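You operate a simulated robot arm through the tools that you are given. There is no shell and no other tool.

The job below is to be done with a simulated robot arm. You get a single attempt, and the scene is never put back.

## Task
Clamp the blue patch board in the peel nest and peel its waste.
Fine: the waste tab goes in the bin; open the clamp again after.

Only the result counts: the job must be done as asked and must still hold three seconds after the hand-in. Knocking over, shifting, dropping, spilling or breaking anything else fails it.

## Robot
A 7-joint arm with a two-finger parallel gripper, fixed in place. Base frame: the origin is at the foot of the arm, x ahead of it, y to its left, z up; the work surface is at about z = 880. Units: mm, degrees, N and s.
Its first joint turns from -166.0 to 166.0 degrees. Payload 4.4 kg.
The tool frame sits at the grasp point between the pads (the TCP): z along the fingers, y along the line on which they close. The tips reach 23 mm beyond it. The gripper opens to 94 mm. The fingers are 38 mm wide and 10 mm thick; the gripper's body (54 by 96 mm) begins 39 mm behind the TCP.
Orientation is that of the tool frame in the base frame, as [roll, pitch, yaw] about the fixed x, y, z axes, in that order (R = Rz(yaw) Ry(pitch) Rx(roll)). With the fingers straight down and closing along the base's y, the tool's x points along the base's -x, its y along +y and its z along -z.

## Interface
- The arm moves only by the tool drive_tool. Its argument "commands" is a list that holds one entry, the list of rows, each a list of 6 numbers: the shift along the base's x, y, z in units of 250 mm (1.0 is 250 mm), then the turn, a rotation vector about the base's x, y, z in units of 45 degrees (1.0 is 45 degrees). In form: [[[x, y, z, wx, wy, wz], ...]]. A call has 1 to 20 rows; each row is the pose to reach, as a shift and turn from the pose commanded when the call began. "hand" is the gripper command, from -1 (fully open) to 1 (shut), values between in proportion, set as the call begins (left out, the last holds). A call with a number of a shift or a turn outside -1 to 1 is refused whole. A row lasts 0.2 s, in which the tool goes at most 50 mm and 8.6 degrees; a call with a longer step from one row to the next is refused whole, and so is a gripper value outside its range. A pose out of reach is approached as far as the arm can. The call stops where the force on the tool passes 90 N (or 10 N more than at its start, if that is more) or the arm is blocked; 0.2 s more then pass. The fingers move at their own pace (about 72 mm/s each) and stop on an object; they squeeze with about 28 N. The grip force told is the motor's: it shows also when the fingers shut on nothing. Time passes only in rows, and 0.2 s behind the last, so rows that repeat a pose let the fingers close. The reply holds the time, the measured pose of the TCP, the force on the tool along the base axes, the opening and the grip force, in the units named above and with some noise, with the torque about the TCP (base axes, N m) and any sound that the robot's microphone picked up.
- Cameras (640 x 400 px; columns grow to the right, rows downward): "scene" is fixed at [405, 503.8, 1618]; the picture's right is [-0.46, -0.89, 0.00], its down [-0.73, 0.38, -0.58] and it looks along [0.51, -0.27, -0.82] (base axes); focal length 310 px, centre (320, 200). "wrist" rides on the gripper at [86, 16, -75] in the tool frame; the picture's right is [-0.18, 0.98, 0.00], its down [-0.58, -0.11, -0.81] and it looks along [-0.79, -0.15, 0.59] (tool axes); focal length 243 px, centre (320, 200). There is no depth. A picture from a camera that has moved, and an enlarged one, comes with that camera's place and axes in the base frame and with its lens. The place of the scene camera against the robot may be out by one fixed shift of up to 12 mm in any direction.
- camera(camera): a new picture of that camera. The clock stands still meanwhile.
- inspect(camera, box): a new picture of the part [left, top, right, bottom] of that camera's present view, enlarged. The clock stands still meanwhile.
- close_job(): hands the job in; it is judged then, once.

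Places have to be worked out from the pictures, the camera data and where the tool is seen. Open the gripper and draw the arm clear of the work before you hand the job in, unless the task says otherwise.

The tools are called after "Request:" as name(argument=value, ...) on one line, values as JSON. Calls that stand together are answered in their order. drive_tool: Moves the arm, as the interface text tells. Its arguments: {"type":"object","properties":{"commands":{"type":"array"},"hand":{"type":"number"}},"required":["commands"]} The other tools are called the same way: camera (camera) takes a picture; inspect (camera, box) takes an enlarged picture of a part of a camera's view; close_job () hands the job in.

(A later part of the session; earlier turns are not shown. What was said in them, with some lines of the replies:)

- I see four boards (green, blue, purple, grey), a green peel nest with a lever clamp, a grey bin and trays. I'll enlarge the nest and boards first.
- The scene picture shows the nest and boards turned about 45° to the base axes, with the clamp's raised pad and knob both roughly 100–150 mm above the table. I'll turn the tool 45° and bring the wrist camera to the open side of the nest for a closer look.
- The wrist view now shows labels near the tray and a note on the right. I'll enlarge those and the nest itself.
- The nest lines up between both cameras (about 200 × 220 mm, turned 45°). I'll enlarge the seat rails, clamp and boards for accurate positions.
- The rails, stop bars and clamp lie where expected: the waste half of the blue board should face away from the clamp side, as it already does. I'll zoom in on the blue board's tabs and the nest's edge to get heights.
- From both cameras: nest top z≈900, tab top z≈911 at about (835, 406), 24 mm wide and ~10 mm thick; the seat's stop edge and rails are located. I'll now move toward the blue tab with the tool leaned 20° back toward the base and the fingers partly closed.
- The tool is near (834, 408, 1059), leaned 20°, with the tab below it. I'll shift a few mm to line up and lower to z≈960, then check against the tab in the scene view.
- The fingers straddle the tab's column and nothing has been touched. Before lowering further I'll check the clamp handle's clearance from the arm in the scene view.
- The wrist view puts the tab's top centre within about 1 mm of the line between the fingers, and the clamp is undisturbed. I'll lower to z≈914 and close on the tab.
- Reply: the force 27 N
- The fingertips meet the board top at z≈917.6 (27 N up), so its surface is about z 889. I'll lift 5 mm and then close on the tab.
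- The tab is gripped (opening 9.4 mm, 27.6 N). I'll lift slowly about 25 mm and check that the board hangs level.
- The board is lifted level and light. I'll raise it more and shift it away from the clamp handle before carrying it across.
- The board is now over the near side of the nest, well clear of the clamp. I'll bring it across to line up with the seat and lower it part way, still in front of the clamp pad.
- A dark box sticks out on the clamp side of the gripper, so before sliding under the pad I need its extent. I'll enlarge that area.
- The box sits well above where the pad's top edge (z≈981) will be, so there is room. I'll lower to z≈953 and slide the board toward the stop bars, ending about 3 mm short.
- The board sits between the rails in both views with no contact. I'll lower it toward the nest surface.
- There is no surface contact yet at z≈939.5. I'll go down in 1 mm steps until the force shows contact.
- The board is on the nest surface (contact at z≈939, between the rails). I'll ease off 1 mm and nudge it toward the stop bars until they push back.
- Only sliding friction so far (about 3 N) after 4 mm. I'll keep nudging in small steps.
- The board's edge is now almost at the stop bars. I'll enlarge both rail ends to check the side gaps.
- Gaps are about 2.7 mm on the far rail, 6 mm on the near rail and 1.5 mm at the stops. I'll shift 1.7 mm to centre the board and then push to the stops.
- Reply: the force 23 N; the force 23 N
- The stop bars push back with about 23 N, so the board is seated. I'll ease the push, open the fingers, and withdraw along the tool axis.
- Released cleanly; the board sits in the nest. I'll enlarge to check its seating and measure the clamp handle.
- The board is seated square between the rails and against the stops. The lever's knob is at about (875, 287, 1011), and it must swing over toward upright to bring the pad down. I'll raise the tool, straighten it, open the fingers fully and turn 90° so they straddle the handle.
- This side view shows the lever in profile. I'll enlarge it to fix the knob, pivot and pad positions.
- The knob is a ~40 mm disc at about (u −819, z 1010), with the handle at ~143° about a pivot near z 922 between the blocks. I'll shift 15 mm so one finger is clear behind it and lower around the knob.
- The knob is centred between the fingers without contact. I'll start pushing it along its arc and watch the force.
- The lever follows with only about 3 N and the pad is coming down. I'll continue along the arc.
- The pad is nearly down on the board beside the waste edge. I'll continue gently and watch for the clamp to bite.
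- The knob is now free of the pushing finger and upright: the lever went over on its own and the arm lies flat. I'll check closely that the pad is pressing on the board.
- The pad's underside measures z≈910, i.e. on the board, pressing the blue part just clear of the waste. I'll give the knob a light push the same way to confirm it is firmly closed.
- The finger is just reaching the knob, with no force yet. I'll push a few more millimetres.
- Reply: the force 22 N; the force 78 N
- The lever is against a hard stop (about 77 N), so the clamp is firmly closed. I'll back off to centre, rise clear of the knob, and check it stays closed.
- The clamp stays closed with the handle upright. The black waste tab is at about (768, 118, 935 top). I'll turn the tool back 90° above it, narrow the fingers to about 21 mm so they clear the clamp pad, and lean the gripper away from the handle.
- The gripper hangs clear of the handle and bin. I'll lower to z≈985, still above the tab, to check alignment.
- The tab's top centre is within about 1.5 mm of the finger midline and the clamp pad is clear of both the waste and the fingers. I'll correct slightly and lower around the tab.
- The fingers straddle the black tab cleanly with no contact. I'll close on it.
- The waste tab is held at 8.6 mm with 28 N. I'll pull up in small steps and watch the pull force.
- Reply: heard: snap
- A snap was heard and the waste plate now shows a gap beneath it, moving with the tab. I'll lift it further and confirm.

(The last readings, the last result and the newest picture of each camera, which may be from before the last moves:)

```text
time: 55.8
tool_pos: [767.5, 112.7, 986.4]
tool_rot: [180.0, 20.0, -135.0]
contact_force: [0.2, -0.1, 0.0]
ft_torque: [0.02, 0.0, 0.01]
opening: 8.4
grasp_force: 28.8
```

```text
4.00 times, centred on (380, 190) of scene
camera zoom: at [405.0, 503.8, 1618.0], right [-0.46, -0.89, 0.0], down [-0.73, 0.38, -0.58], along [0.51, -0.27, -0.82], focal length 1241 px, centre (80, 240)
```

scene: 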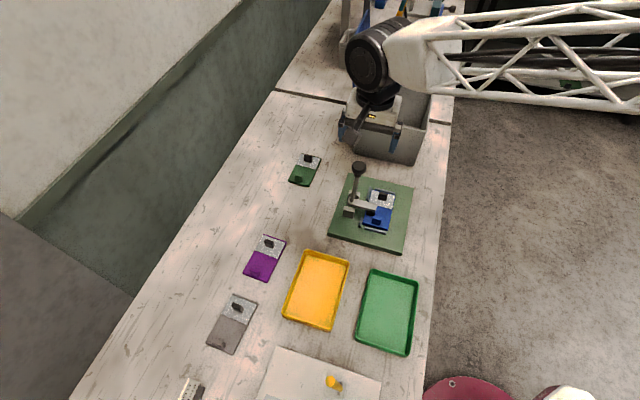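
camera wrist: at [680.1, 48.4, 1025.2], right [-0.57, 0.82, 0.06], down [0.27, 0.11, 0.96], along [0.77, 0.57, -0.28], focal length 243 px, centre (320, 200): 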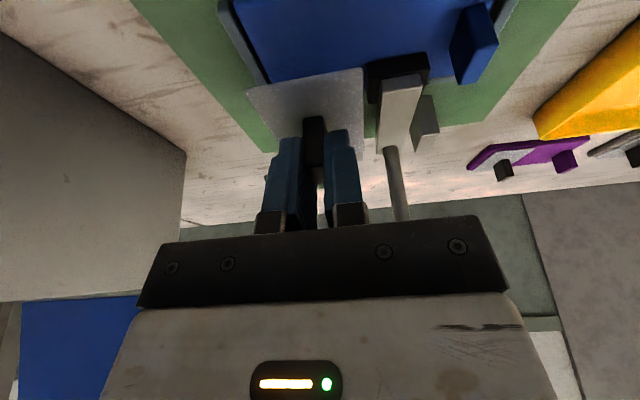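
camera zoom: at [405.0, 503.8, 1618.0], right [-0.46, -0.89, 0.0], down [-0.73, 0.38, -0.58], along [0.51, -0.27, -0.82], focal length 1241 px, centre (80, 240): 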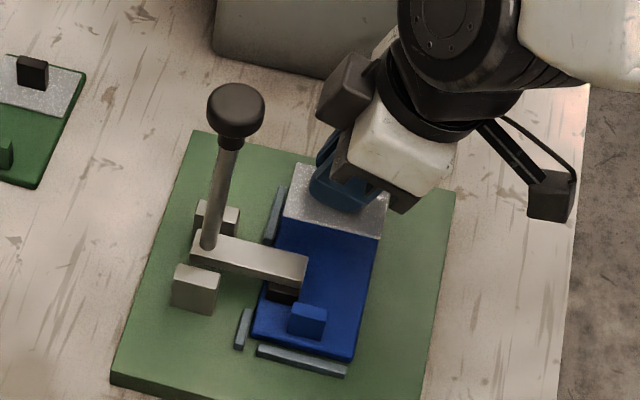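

The waste came off whole and is firmly held. I'll raise it above the bin's rim (z≈1028) and carry it over the bin's opening.

Request:
drive_tool(commands=[[[0, 0, 0.116, 0, 0, 0], [0, 0, 0.232, 0, 0, 0], [0, 0, 0.348, 0, 0, 0], [0, 0, 0.464, 0, 0, 0], [0.0851, -0.0834, 0.464, 0, 0, 0], [0.1703, -0.1668, 0.464, 0, 0, 0], [0.2554, -0.2502, 0.464, 0, 0, 0], [0.3406, -0.3336, 0.464, 0, 0, 0], [0.4257, -0.417, 0.464, 0, 0, 0], [0.5109, -0.5004, 0.464, 0, 0, 0], [0.596, -0.5838, 0.464, 0, 0, 0], [0.6812, -0.6672, 0.464, 0, 0, 0], [0.6812, -0.6672, 0.464, 0, 0, 0]]])

Request:
camera(camera="wrist")

Request:
inspect(camera="scene", box=[330, 40, 470, 170])

```text
time: 58.6
tool_pos: [937.8, -53.9, 1101.1]
tool_rot: [179.9, 20.1, -135.0]
contact_force: [1.2, -0.4, 0.3]
ft_torque: [-0.03, -0.02, 0.01]
opening: 8.9
grasp_force: 28.2
```

```text
taken
camera wrist: at [850.9, -118.6, 1140.9], right [-0.57, 0.82, 0.06], down [0.27, 0.11, 0.96], along [0.77, 0.57, -0.28], focal length 243 px, centre (320, 200)
```

wrist: 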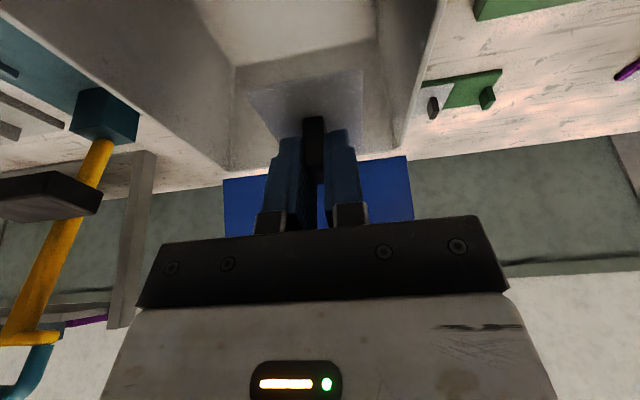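

```text
3.08 times, centred on (400, 105) of scene
camera zoom: at [405.0, 503.8, 1618.0], right [-0.46, -0.89, 0.0], down [-0.73, 0.38, -0.58], along [0.51, -0.27, -0.82], focal length 955 px, centre (74, 492)
```

zoom: 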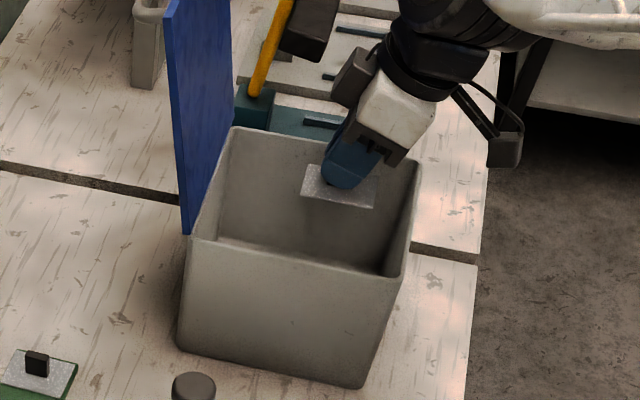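

The waste hangs over the bin's interior in both views. I'll lower it below the rim and release.

Request:
drive_tool(commands=[[[0, 0, -0.08, 0, 0, 0], [0, 0, -0.16, 0, 0, 0], [0, 0, -0.24, 0, 0, 0], [0, 0, -0.32, 0, 0, 0], [0, 0, -0.36, 0, 0, 0], [0, 0, -0.36, 0, 0, 0]]])

Request:
camera(camera="wrist")

Request:
inspect(camera="scene", box=[330, 40, 470, 170])

```text
time: 60.0
tool_pos: [936.0, -54.3, 1010.9]
tool_rot: [180.0, 20.1, -135.0]
contact_force: [0.1, 0.6, -0.7]
ft_torque: [0.01, 0.03, -0.04]
opening: 8.7
grasp_force: 27.8
```

```text
taken
camera wrist: at [850.0, -117.9, 1050.5], right [-0.57, 0.82, 0.06], down [0.27, 0.11, 0.96], along [0.77, 0.57, -0.28], focal length 243 px, centre (320, 200)
```

wrist: 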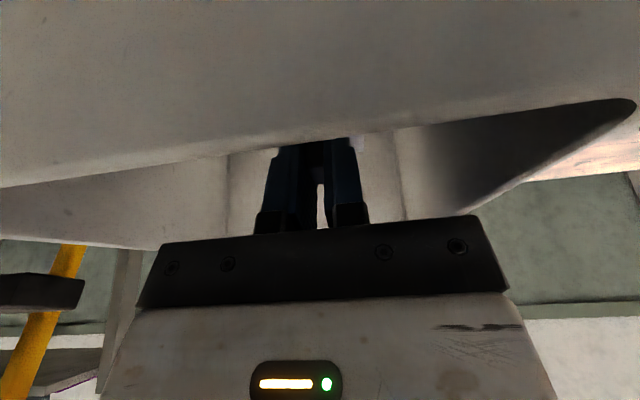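

```text
3.08 times, centred on (400, 105) of scene
camera zoom: at [405.0, 503.8, 1618.0], right [-0.46, -0.89, 0.0], down [-0.73, 0.38, -0.58], along [0.51, -0.27, -0.82], focal length 955 px, centre (74, 492)
```

zoom: 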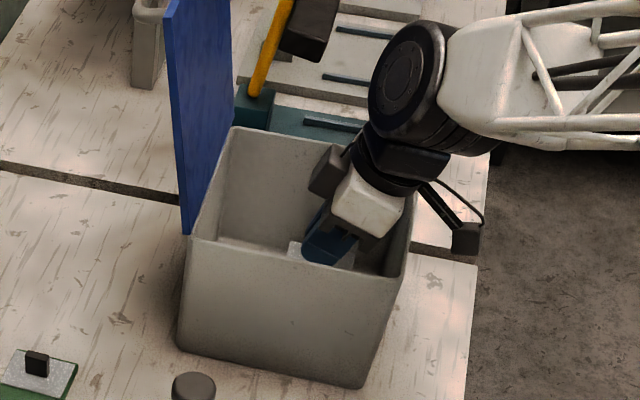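

The waste is inside the bin below the rim with no contact. I'll open the fingers to drop it.

Request:
drive_tool(commands=[[[0, 0, 0, 0, 0, 0], [0, 0, 0, 0, 0, 0], [0, 0, 0, 0, 0, 0], [0, 0, 0, 0, 0, 0]]], hand=0.2)

Request:
drive_tool(commands=[[[0, 0, 0.1, 0, 0, 0], [0, 0, 0.2, 0, 0, 0], [0, 0, 0.3, 0, 0, 0], [0, 0, 0.4, 0, 0, 0], [0, 0, 0.52, 0, 0, 0], [0, 0, 0.52, 0, 0, 0]]])

Request:
camera(camera="wrist")

Request:
camera(camera="scene")

```text
time: 61.0
tool_pos: [936.6, -52.5, 1011.2]
tool_rot: [179.9, 20.1, -135.0]
contact_force: [0.3, 0.5, 0.6]
ft_torque: [-0.01, -0.04, 0.0]
opening: 37.7
grasp_force: 0.0
```

```text
time: 62.4
tool_pos: [938.0, -53.3, 1140.5]
tool_rot: [179.9, 20.2, -135.0]
contact_force: [0.0, 0.4, 0.3]
ft_torque: [0.0, 0.03, 0.01]
opening: 37.6
grasp_force: 0.1
```

```text
taken
camera wrist: at [850.4, -118.7, 1180.7], right [-0.57, 0.82, 0.06], down [0.27, 0.11, 0.96], along [0.77, 0.57, -0.28], focal length 243 px, centre (320, 200)
```

wrist: 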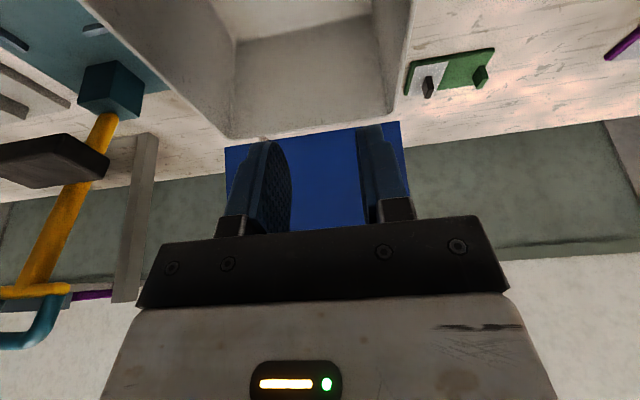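

```text
taken
```

scene: 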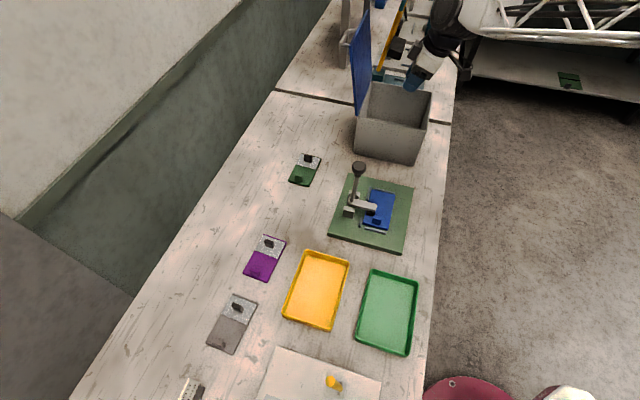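

The fingers are empty and the waste has dropped into the bin. I'll straighten the tool, rise a little, and look down into the bin to confirm.

Request:
drive_tool(commands=[[[-0.034, -0.0114, 0.032, -0.0629, 0.0629, 0], [-0.068, -0.0228, 0.064, -0.1257, 0.1257, 0], [-0.102, -0.0342, 0.096, -0.1886, 0.1886, 0], [-0.136, -0.0456, 0.128, -0.2514, 0.2514, 0], [-0.17, -0.057, 0.16, -0.3143, 0.3143, 0], [-0.17, -0.057, 0.16, -0.3143, 0.3143, 0]]])

Request:
camera(camera="wrist")

Request:
inspect(camera="scene", box=[340, 60, 450, 170])

```text
time: 63.8
tool_pos: [893.7, -67.1, 1179.4]
tool_rot: [180.0, 0.0, -135.1]
contact_force: [-0.7, 0.1, 0.3]
ft_torque: [0.03, 0.04, 0.02]
opening: 37.7
grasp_force: 0.1
```

```text
taken
camera wrist: at [822.2, -117.7, 1254.9], right [-0.56, 0.83, 0.0], down [0.49, 0.33, 0.81], along [0.67, 0.46, -0.59], focal length 243 px, centre (320, 200)
```

wrist: 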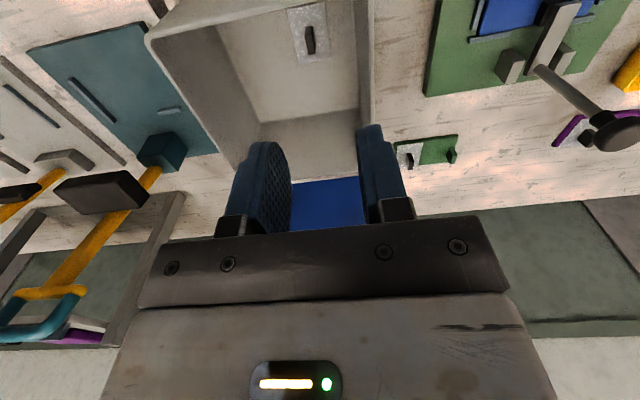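

```text
3.64 times, centred on (395, 115) of scene
camera zoom: at [405.0, 503.8, 1618.0], right [-0.46, -0.89, 0.0], down [-0.73, 0.38, -0.58], along [0.51, -0.27, -0.82], focal length 1128 px, centre (47, 509)
```

zoom: 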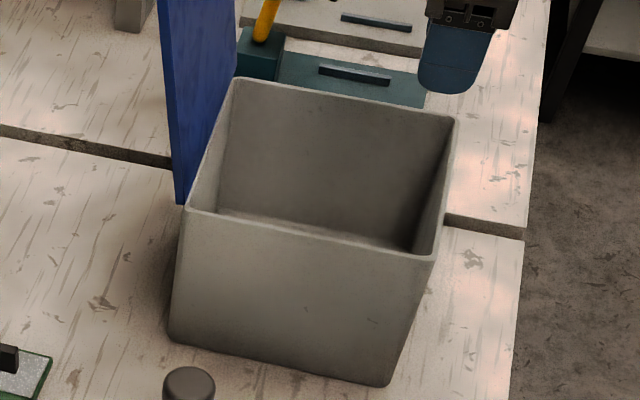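

The peeled waste lies on the bin floor. Next I'll open the fingers fully, turn 90° and position above the clamp knob to open the clamp.

Request:
drive_tool(commands=[[[-0.0363, 0.0882, 0, 0, 0, -0.1667], [-0.0725, 0.1764, 0, 0, 0, -0.3333], [-0.1088, 0.2646, 0, 0, 0, -0.5], [-0.1451, 0.3528, 0, 0, 0, -0.6667], [-0.1813, 0.441, 0, 0, 0, -0.8333], [-0.2176, 0.5292, 0, 0, 0, -1.0]]], hand=-1)

Request:
drive_tool(commands=[[[-0.0363, 0.0882, 0, 0, 0, -0.1667], [-0.0725, 0.1764, 0, 0, 0, -0.3333], [-0.1088, 0.2646, 0, 0, 0, -0.5], [-0.1451, 0.3528, 0, 0, 0, -0.6667], [-0.1813, 0.441, 0, 0, 0, -0.8333], [-0.2176, 0.5292, 0, 0, 0, -1.0], [-0.2176, 0.5292, 0, 0, 0, -1.0]]])

Request:
camera(camera="wrist")

Request:
inspect(camera="scene", box=[320, 90, 440, 240])

```text
time: 65.2
tool_pos: [841.6, 64.8, 1181.0]
tool_rot: [179.9, 0.2, 179.9]
contact_force: [-0.1, 0.3, 0.2]
ft_torque: [-0.05, 0.0, -0.01]
opening: 93.8
grasp_force: 0.1
```

```text
time: 66.8
tool_pos: [786.1, 196.3, 1180.1]
tool_rot: [179.8, 0.1, 134.8]
contact_force: [0.7, -0.9, 0.2]
ft_torque: [0.0, 0.03, 0.04]
opening: 93.9
grasp_force: 0.2
```

```text
taken
camera wrist: at [736.0, 269.2, 1254.0], right [0.83, 0.56, 0.0], down [0.33, -0.49, 0.81], along [0.46, -0.67, -0.59], focal length 243 px, centre (320, 200)
```

wrist: 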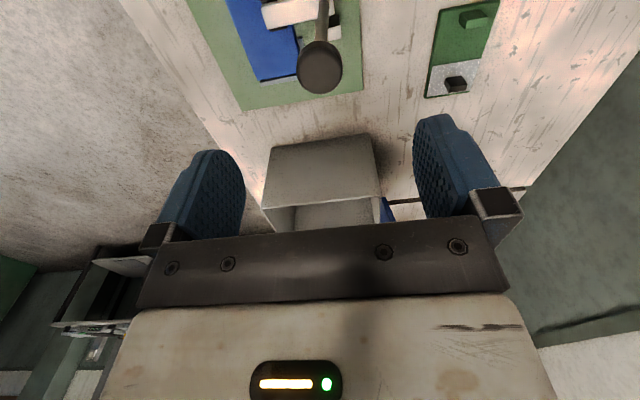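

```text
2.67 times, centred on (380, 165) of scene
camera zoom: at [405.0, 503.8, 1618.0], right [-0.46, -0.89, 0.0], down [-0.73, 0.38, -0.58], along [0.51, -0.27, -0.82], focal length 827 px, centre (160, 293)
```

zoom: 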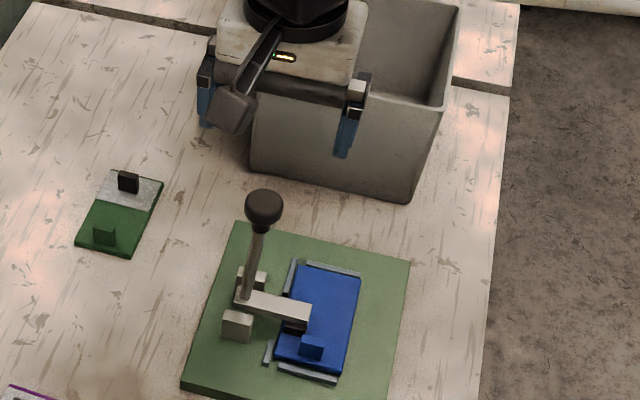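

The knob is centred between the open fingers at (u −695, z 1070). I'll lower around it.

Request:
drive_tool(commands=[[[0, 0, -0.1, 0, 0, 0], [0, 0, -0.2, 0, 0, 0], [0, 0, -0.3, 0, 0, 0], [0, 0, -0.376, 0, 0, 0], [0, 0, -0.376, 0, 0, 0]]])

Request:
camera(camera="wrist")

```text
time: 68.0
tool_pos: [785.5, 197.2, 1086.1]
tool_rot: [179.9, 0.1, 135.1]
contact_force: [-0.2, -0.4, -0.4]
ft_torque: [0.01, 0.0, -0.03]
opening: 94.1
grasp_force: 0.0
```

```text
taken
camera wrist: at [736.2, 269.4, 1160.9], right [0.83, 0.56, 0.0], down [0.33, -0.49, 0.81], along [0.46, -0.67, -0.59], focal length 243 px, centre (320, 200)
```

wrist: 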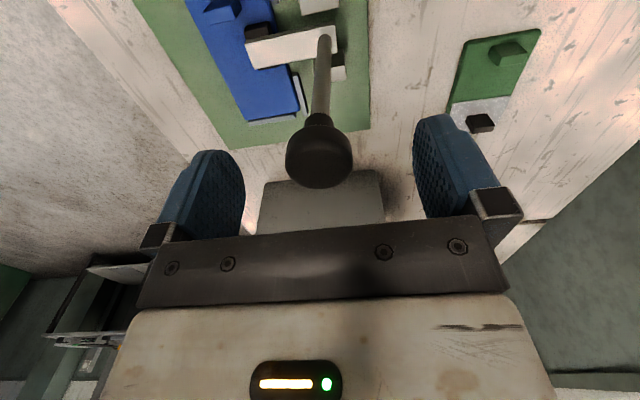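

The knob is between the fingers with no contact. I'll push it back along its arc toward the open side and watch the force.

Request:
drive_tool(commands=[[[0.0424, 0.0424, 0, 0, 0, 0], [0.0747, 0.0747, 0, 0, 0, 0], [0.099, 0.099, 0, 0, 0, 0], [0.1242, 0.1242, -0.002, 0, 0, 0], [0.1556, 0.1556, -0.008, 0, 0, 0], [0.1912, 0.1912, -0.02, 0, 0, 0]]])

Request:
camera(camera="wrist")

Request:
inspect(camera="scene", box=[300, 120, 420, 240])

```text
time: 69.4
tool_pos: [832.8, 246.2, 1082.0]
tool_rot: [180.0, 0.1, 135.0]
contact_force: [-0.2, 0.3, -0.7]
ft_torque: [0.04, -0.02, -0.03]
opening: 94.2
grasp_force: 0.1
```

```text
taken
camera wrist: at [784.1, 317.3, 1155.9], right [0.83, 0.56, 0.0], down [0.33, -0.49, 0.81], along [0.46, -0.67, -0.59], focal length 243 px, centre (320, 200)
```

wrist: 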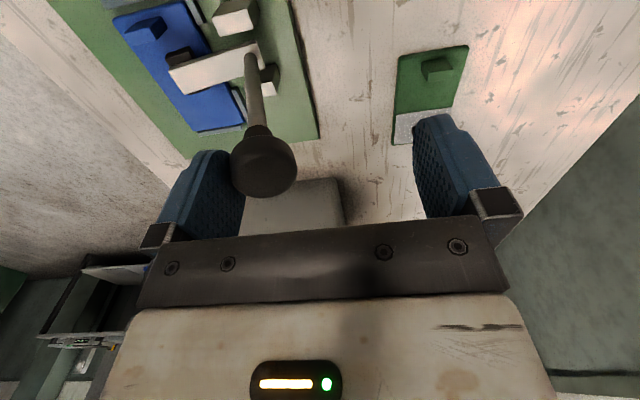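

```text
3.33 times, centred on (360, 180) of scene
camera zoom: at [405.0, 503.8, 1618.0], right [-0.46, -0.89, 0.0], down [-0.73, 0.38, -0.58], along [0.51, -0.27, -0.82], focal length 1034 px, centre (187, 267)
```

zoom: 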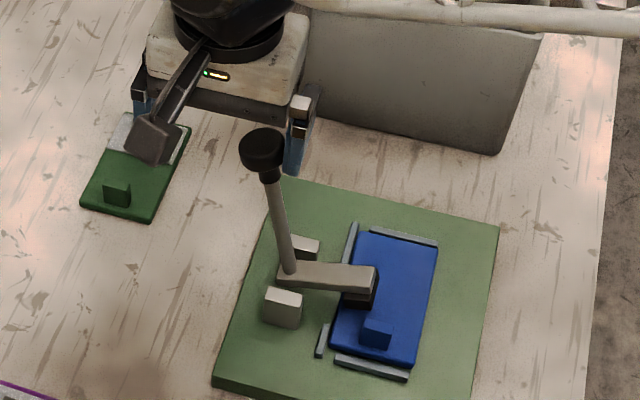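

The lever is following easily and the pad is rising. I'll continue along the arc toward its original open angle.

Request:
drive_tool(commands=[[[0.0334, 0.0334, -0.016, 0, 0, 0], [0.0659, 0.0659, -0.036, 0, 0, 0], [0.0979, 0.0979, -0.06, 0, 0, 0], [0.1284, 0.1284, -0.088, 0, 0, 0], [0.1578, 0.1578, -0.12, 0, 0, 0], [0.1861, 0.1861, -0.152, 0, 0, 0]]])

Request:
camera(camera="wrist")

Request:
inspect(camera="scene", box=[280, 120, 420, 240])

```text
time: 70.8
tool_pos: [880.6, 291.2, 1044.7]
tool_rot: [180.0, 0.1, 134.9]
contact_force: [0.3, 0.7, -0.3]
ft_torque: [0.02, 0.0, 0.01]
opening: 94.1
grasp_force: 0.2
```

```text
taken
camera wrist: at [830.8, 363.2, 1117.9], right [0.83, 0.56, 0.0], down [0.33, -0.49, 0.81], along [0.46, -0.67, -0.59], focal length 243 px, centre (320, 200)
```

wrist: 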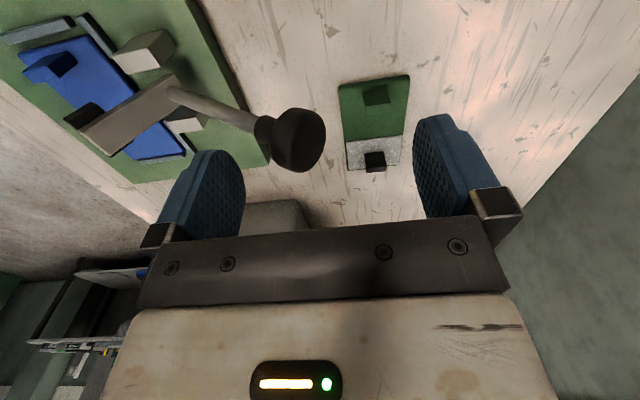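

```text
3.33 times, centred on (350, 180) of scene
camera zoom: at [405.0, 503.8, 1618.0], right [-0.46, -0.89, 0.0], down [-0.73, 0.38, -0.58], along [0.51, -0.27, -0.82], focal length 1034 px, centre (220, 267)
```

zoom: 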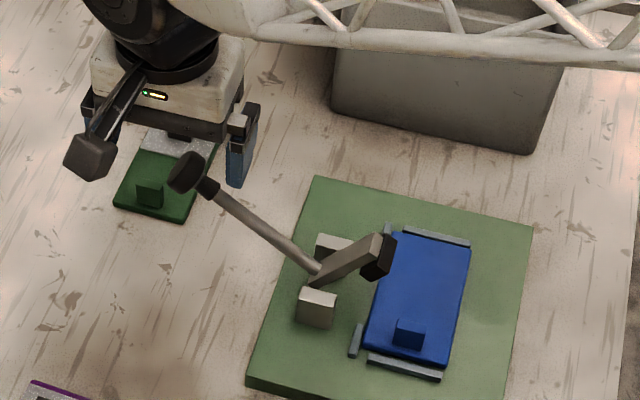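

The lever has swung back to its original open position and the knob is free between the fingers. I'll rise straight up and draw the arm clear.

Request:
drive_tool(commands=[[[0, 0, 0.1, 0, 0, 0], [0, 0, 0.2, 0, 0, 0], [0, 0, 0.3, 0, 0, 0], [0, 0, 0.4, 0, 0, 0], [0, 0, 0.5, 0, 0, 0], [0, 0, 0.6, 0, 0, 0], [0, 0, 0.7, 0, 0, 0], [0, 0, 0.7, 0, 0, 0]]])

Request:
drive_tool(commands=[[[-0.14, -0.02, 0.02, 0, 0, 0], [-0.28, -0.04, 0.04, 0, 0, 0], [-0.42, -0.06, 0.06, 0, 0, 0], [-0.56, -0.08, 0.08, 0, 0, 0], [-0.7, -0.1, 0.1, 0, 0, 0], [-0.84, -0.12, 0.12, 0, 0, 0], [-0.98, -0.14, 0.14, 0, 0, 0], [-0.98, -0.14, 0.14, 0, 0, 0]]])

Request:
drive_tool(commands=[[[-0.1, -0.14, 0, 0, 0, 0], [-0.2, -0.28, 0, 0, 0, 0], [-0.3, -0.42, 0, 0, 0, 0], [-0.4, -0.56, 0, 0, 0, 0], [-0.5, -0.7, 0, 0, 0, 0], [-0.5, -0.7, 0, 0, 0, 0]]])

Request:
camera(camera="scene")

Request:
inspect(camera="scene", box=[300, 140, 430, 260])

```text
time: 72.6
tool_pos: [878.8, 291.1, 1219.3]
tool_rot: [179.9, 0.1, 134.9]
contact_force: [-0.4, -0.2, 0.9]
ft_torque: [-0.01, 0.01, 0.01]
opening: 94.1
grasp_force: 0.0
```

```text
time: 74.4
tool_pos: [635.5, 256.0, 1253.3]
tool_rot: [179.9, 0.1, 135.0]
contact_force: [0.2, 0.3, 0.0]
ft_torque: [-0.03, -0.03, 0.02]
opening: 94.0
grasp_force: 0.1
```

```text
time: 75.8
tool_pos: [508.6, 79.5, 1252.6]
tool_rot: [179.9, 0.1, 135.0]
contact_force: [-0.9, 0.5, -0.6]
ft_torque: [0.02, 0.02, -0.01]
opening: 94.0
grasp_force: 0.0
```

```text
taken
```

scene: 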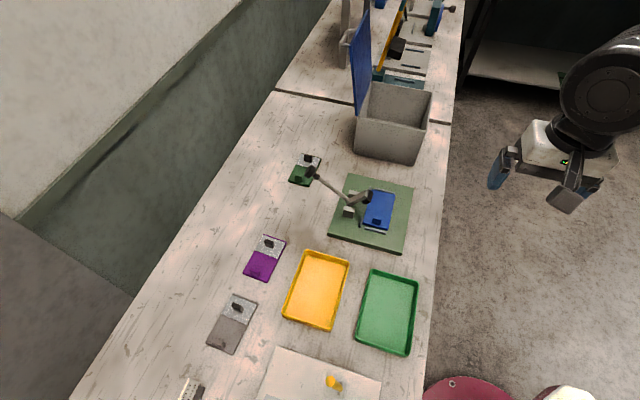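

```text
3.33 times, centred on (365, 200) of scene
camera zoom: at [405.0, 503.8, 1618.0], right [-0.46, -0.89, 0.0], down [-0.73, 0.38, -0.58], along [0.51, -0.27, -0.82], focal length 1034 px, centre (170, 200)
```

zoom: 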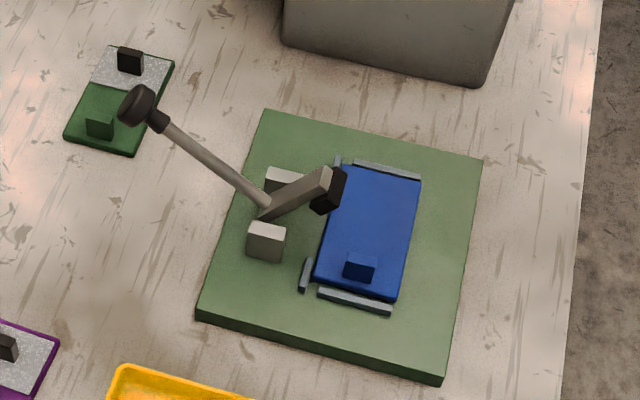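

The final views show the peeled blue board still in the nest, the clamp open, the other boards and trays where they were, and the arm clear with open fingers; the waste was seen on the bin floor. I'm handing the job in.

Request:
close_job()

```text
The job is handed in.
```

The blue board was clamped in the peel nest and its waste peeled off. The waste came away whole with its tab, and the wrist camera showed it lying on the bin floor.

The clamp is open again at its original angle, and the board is still in the nest. The arm is drawn clear with the gripper open. In the last pictures nothing else had moved.

I've handed the job in; no verdict came back.
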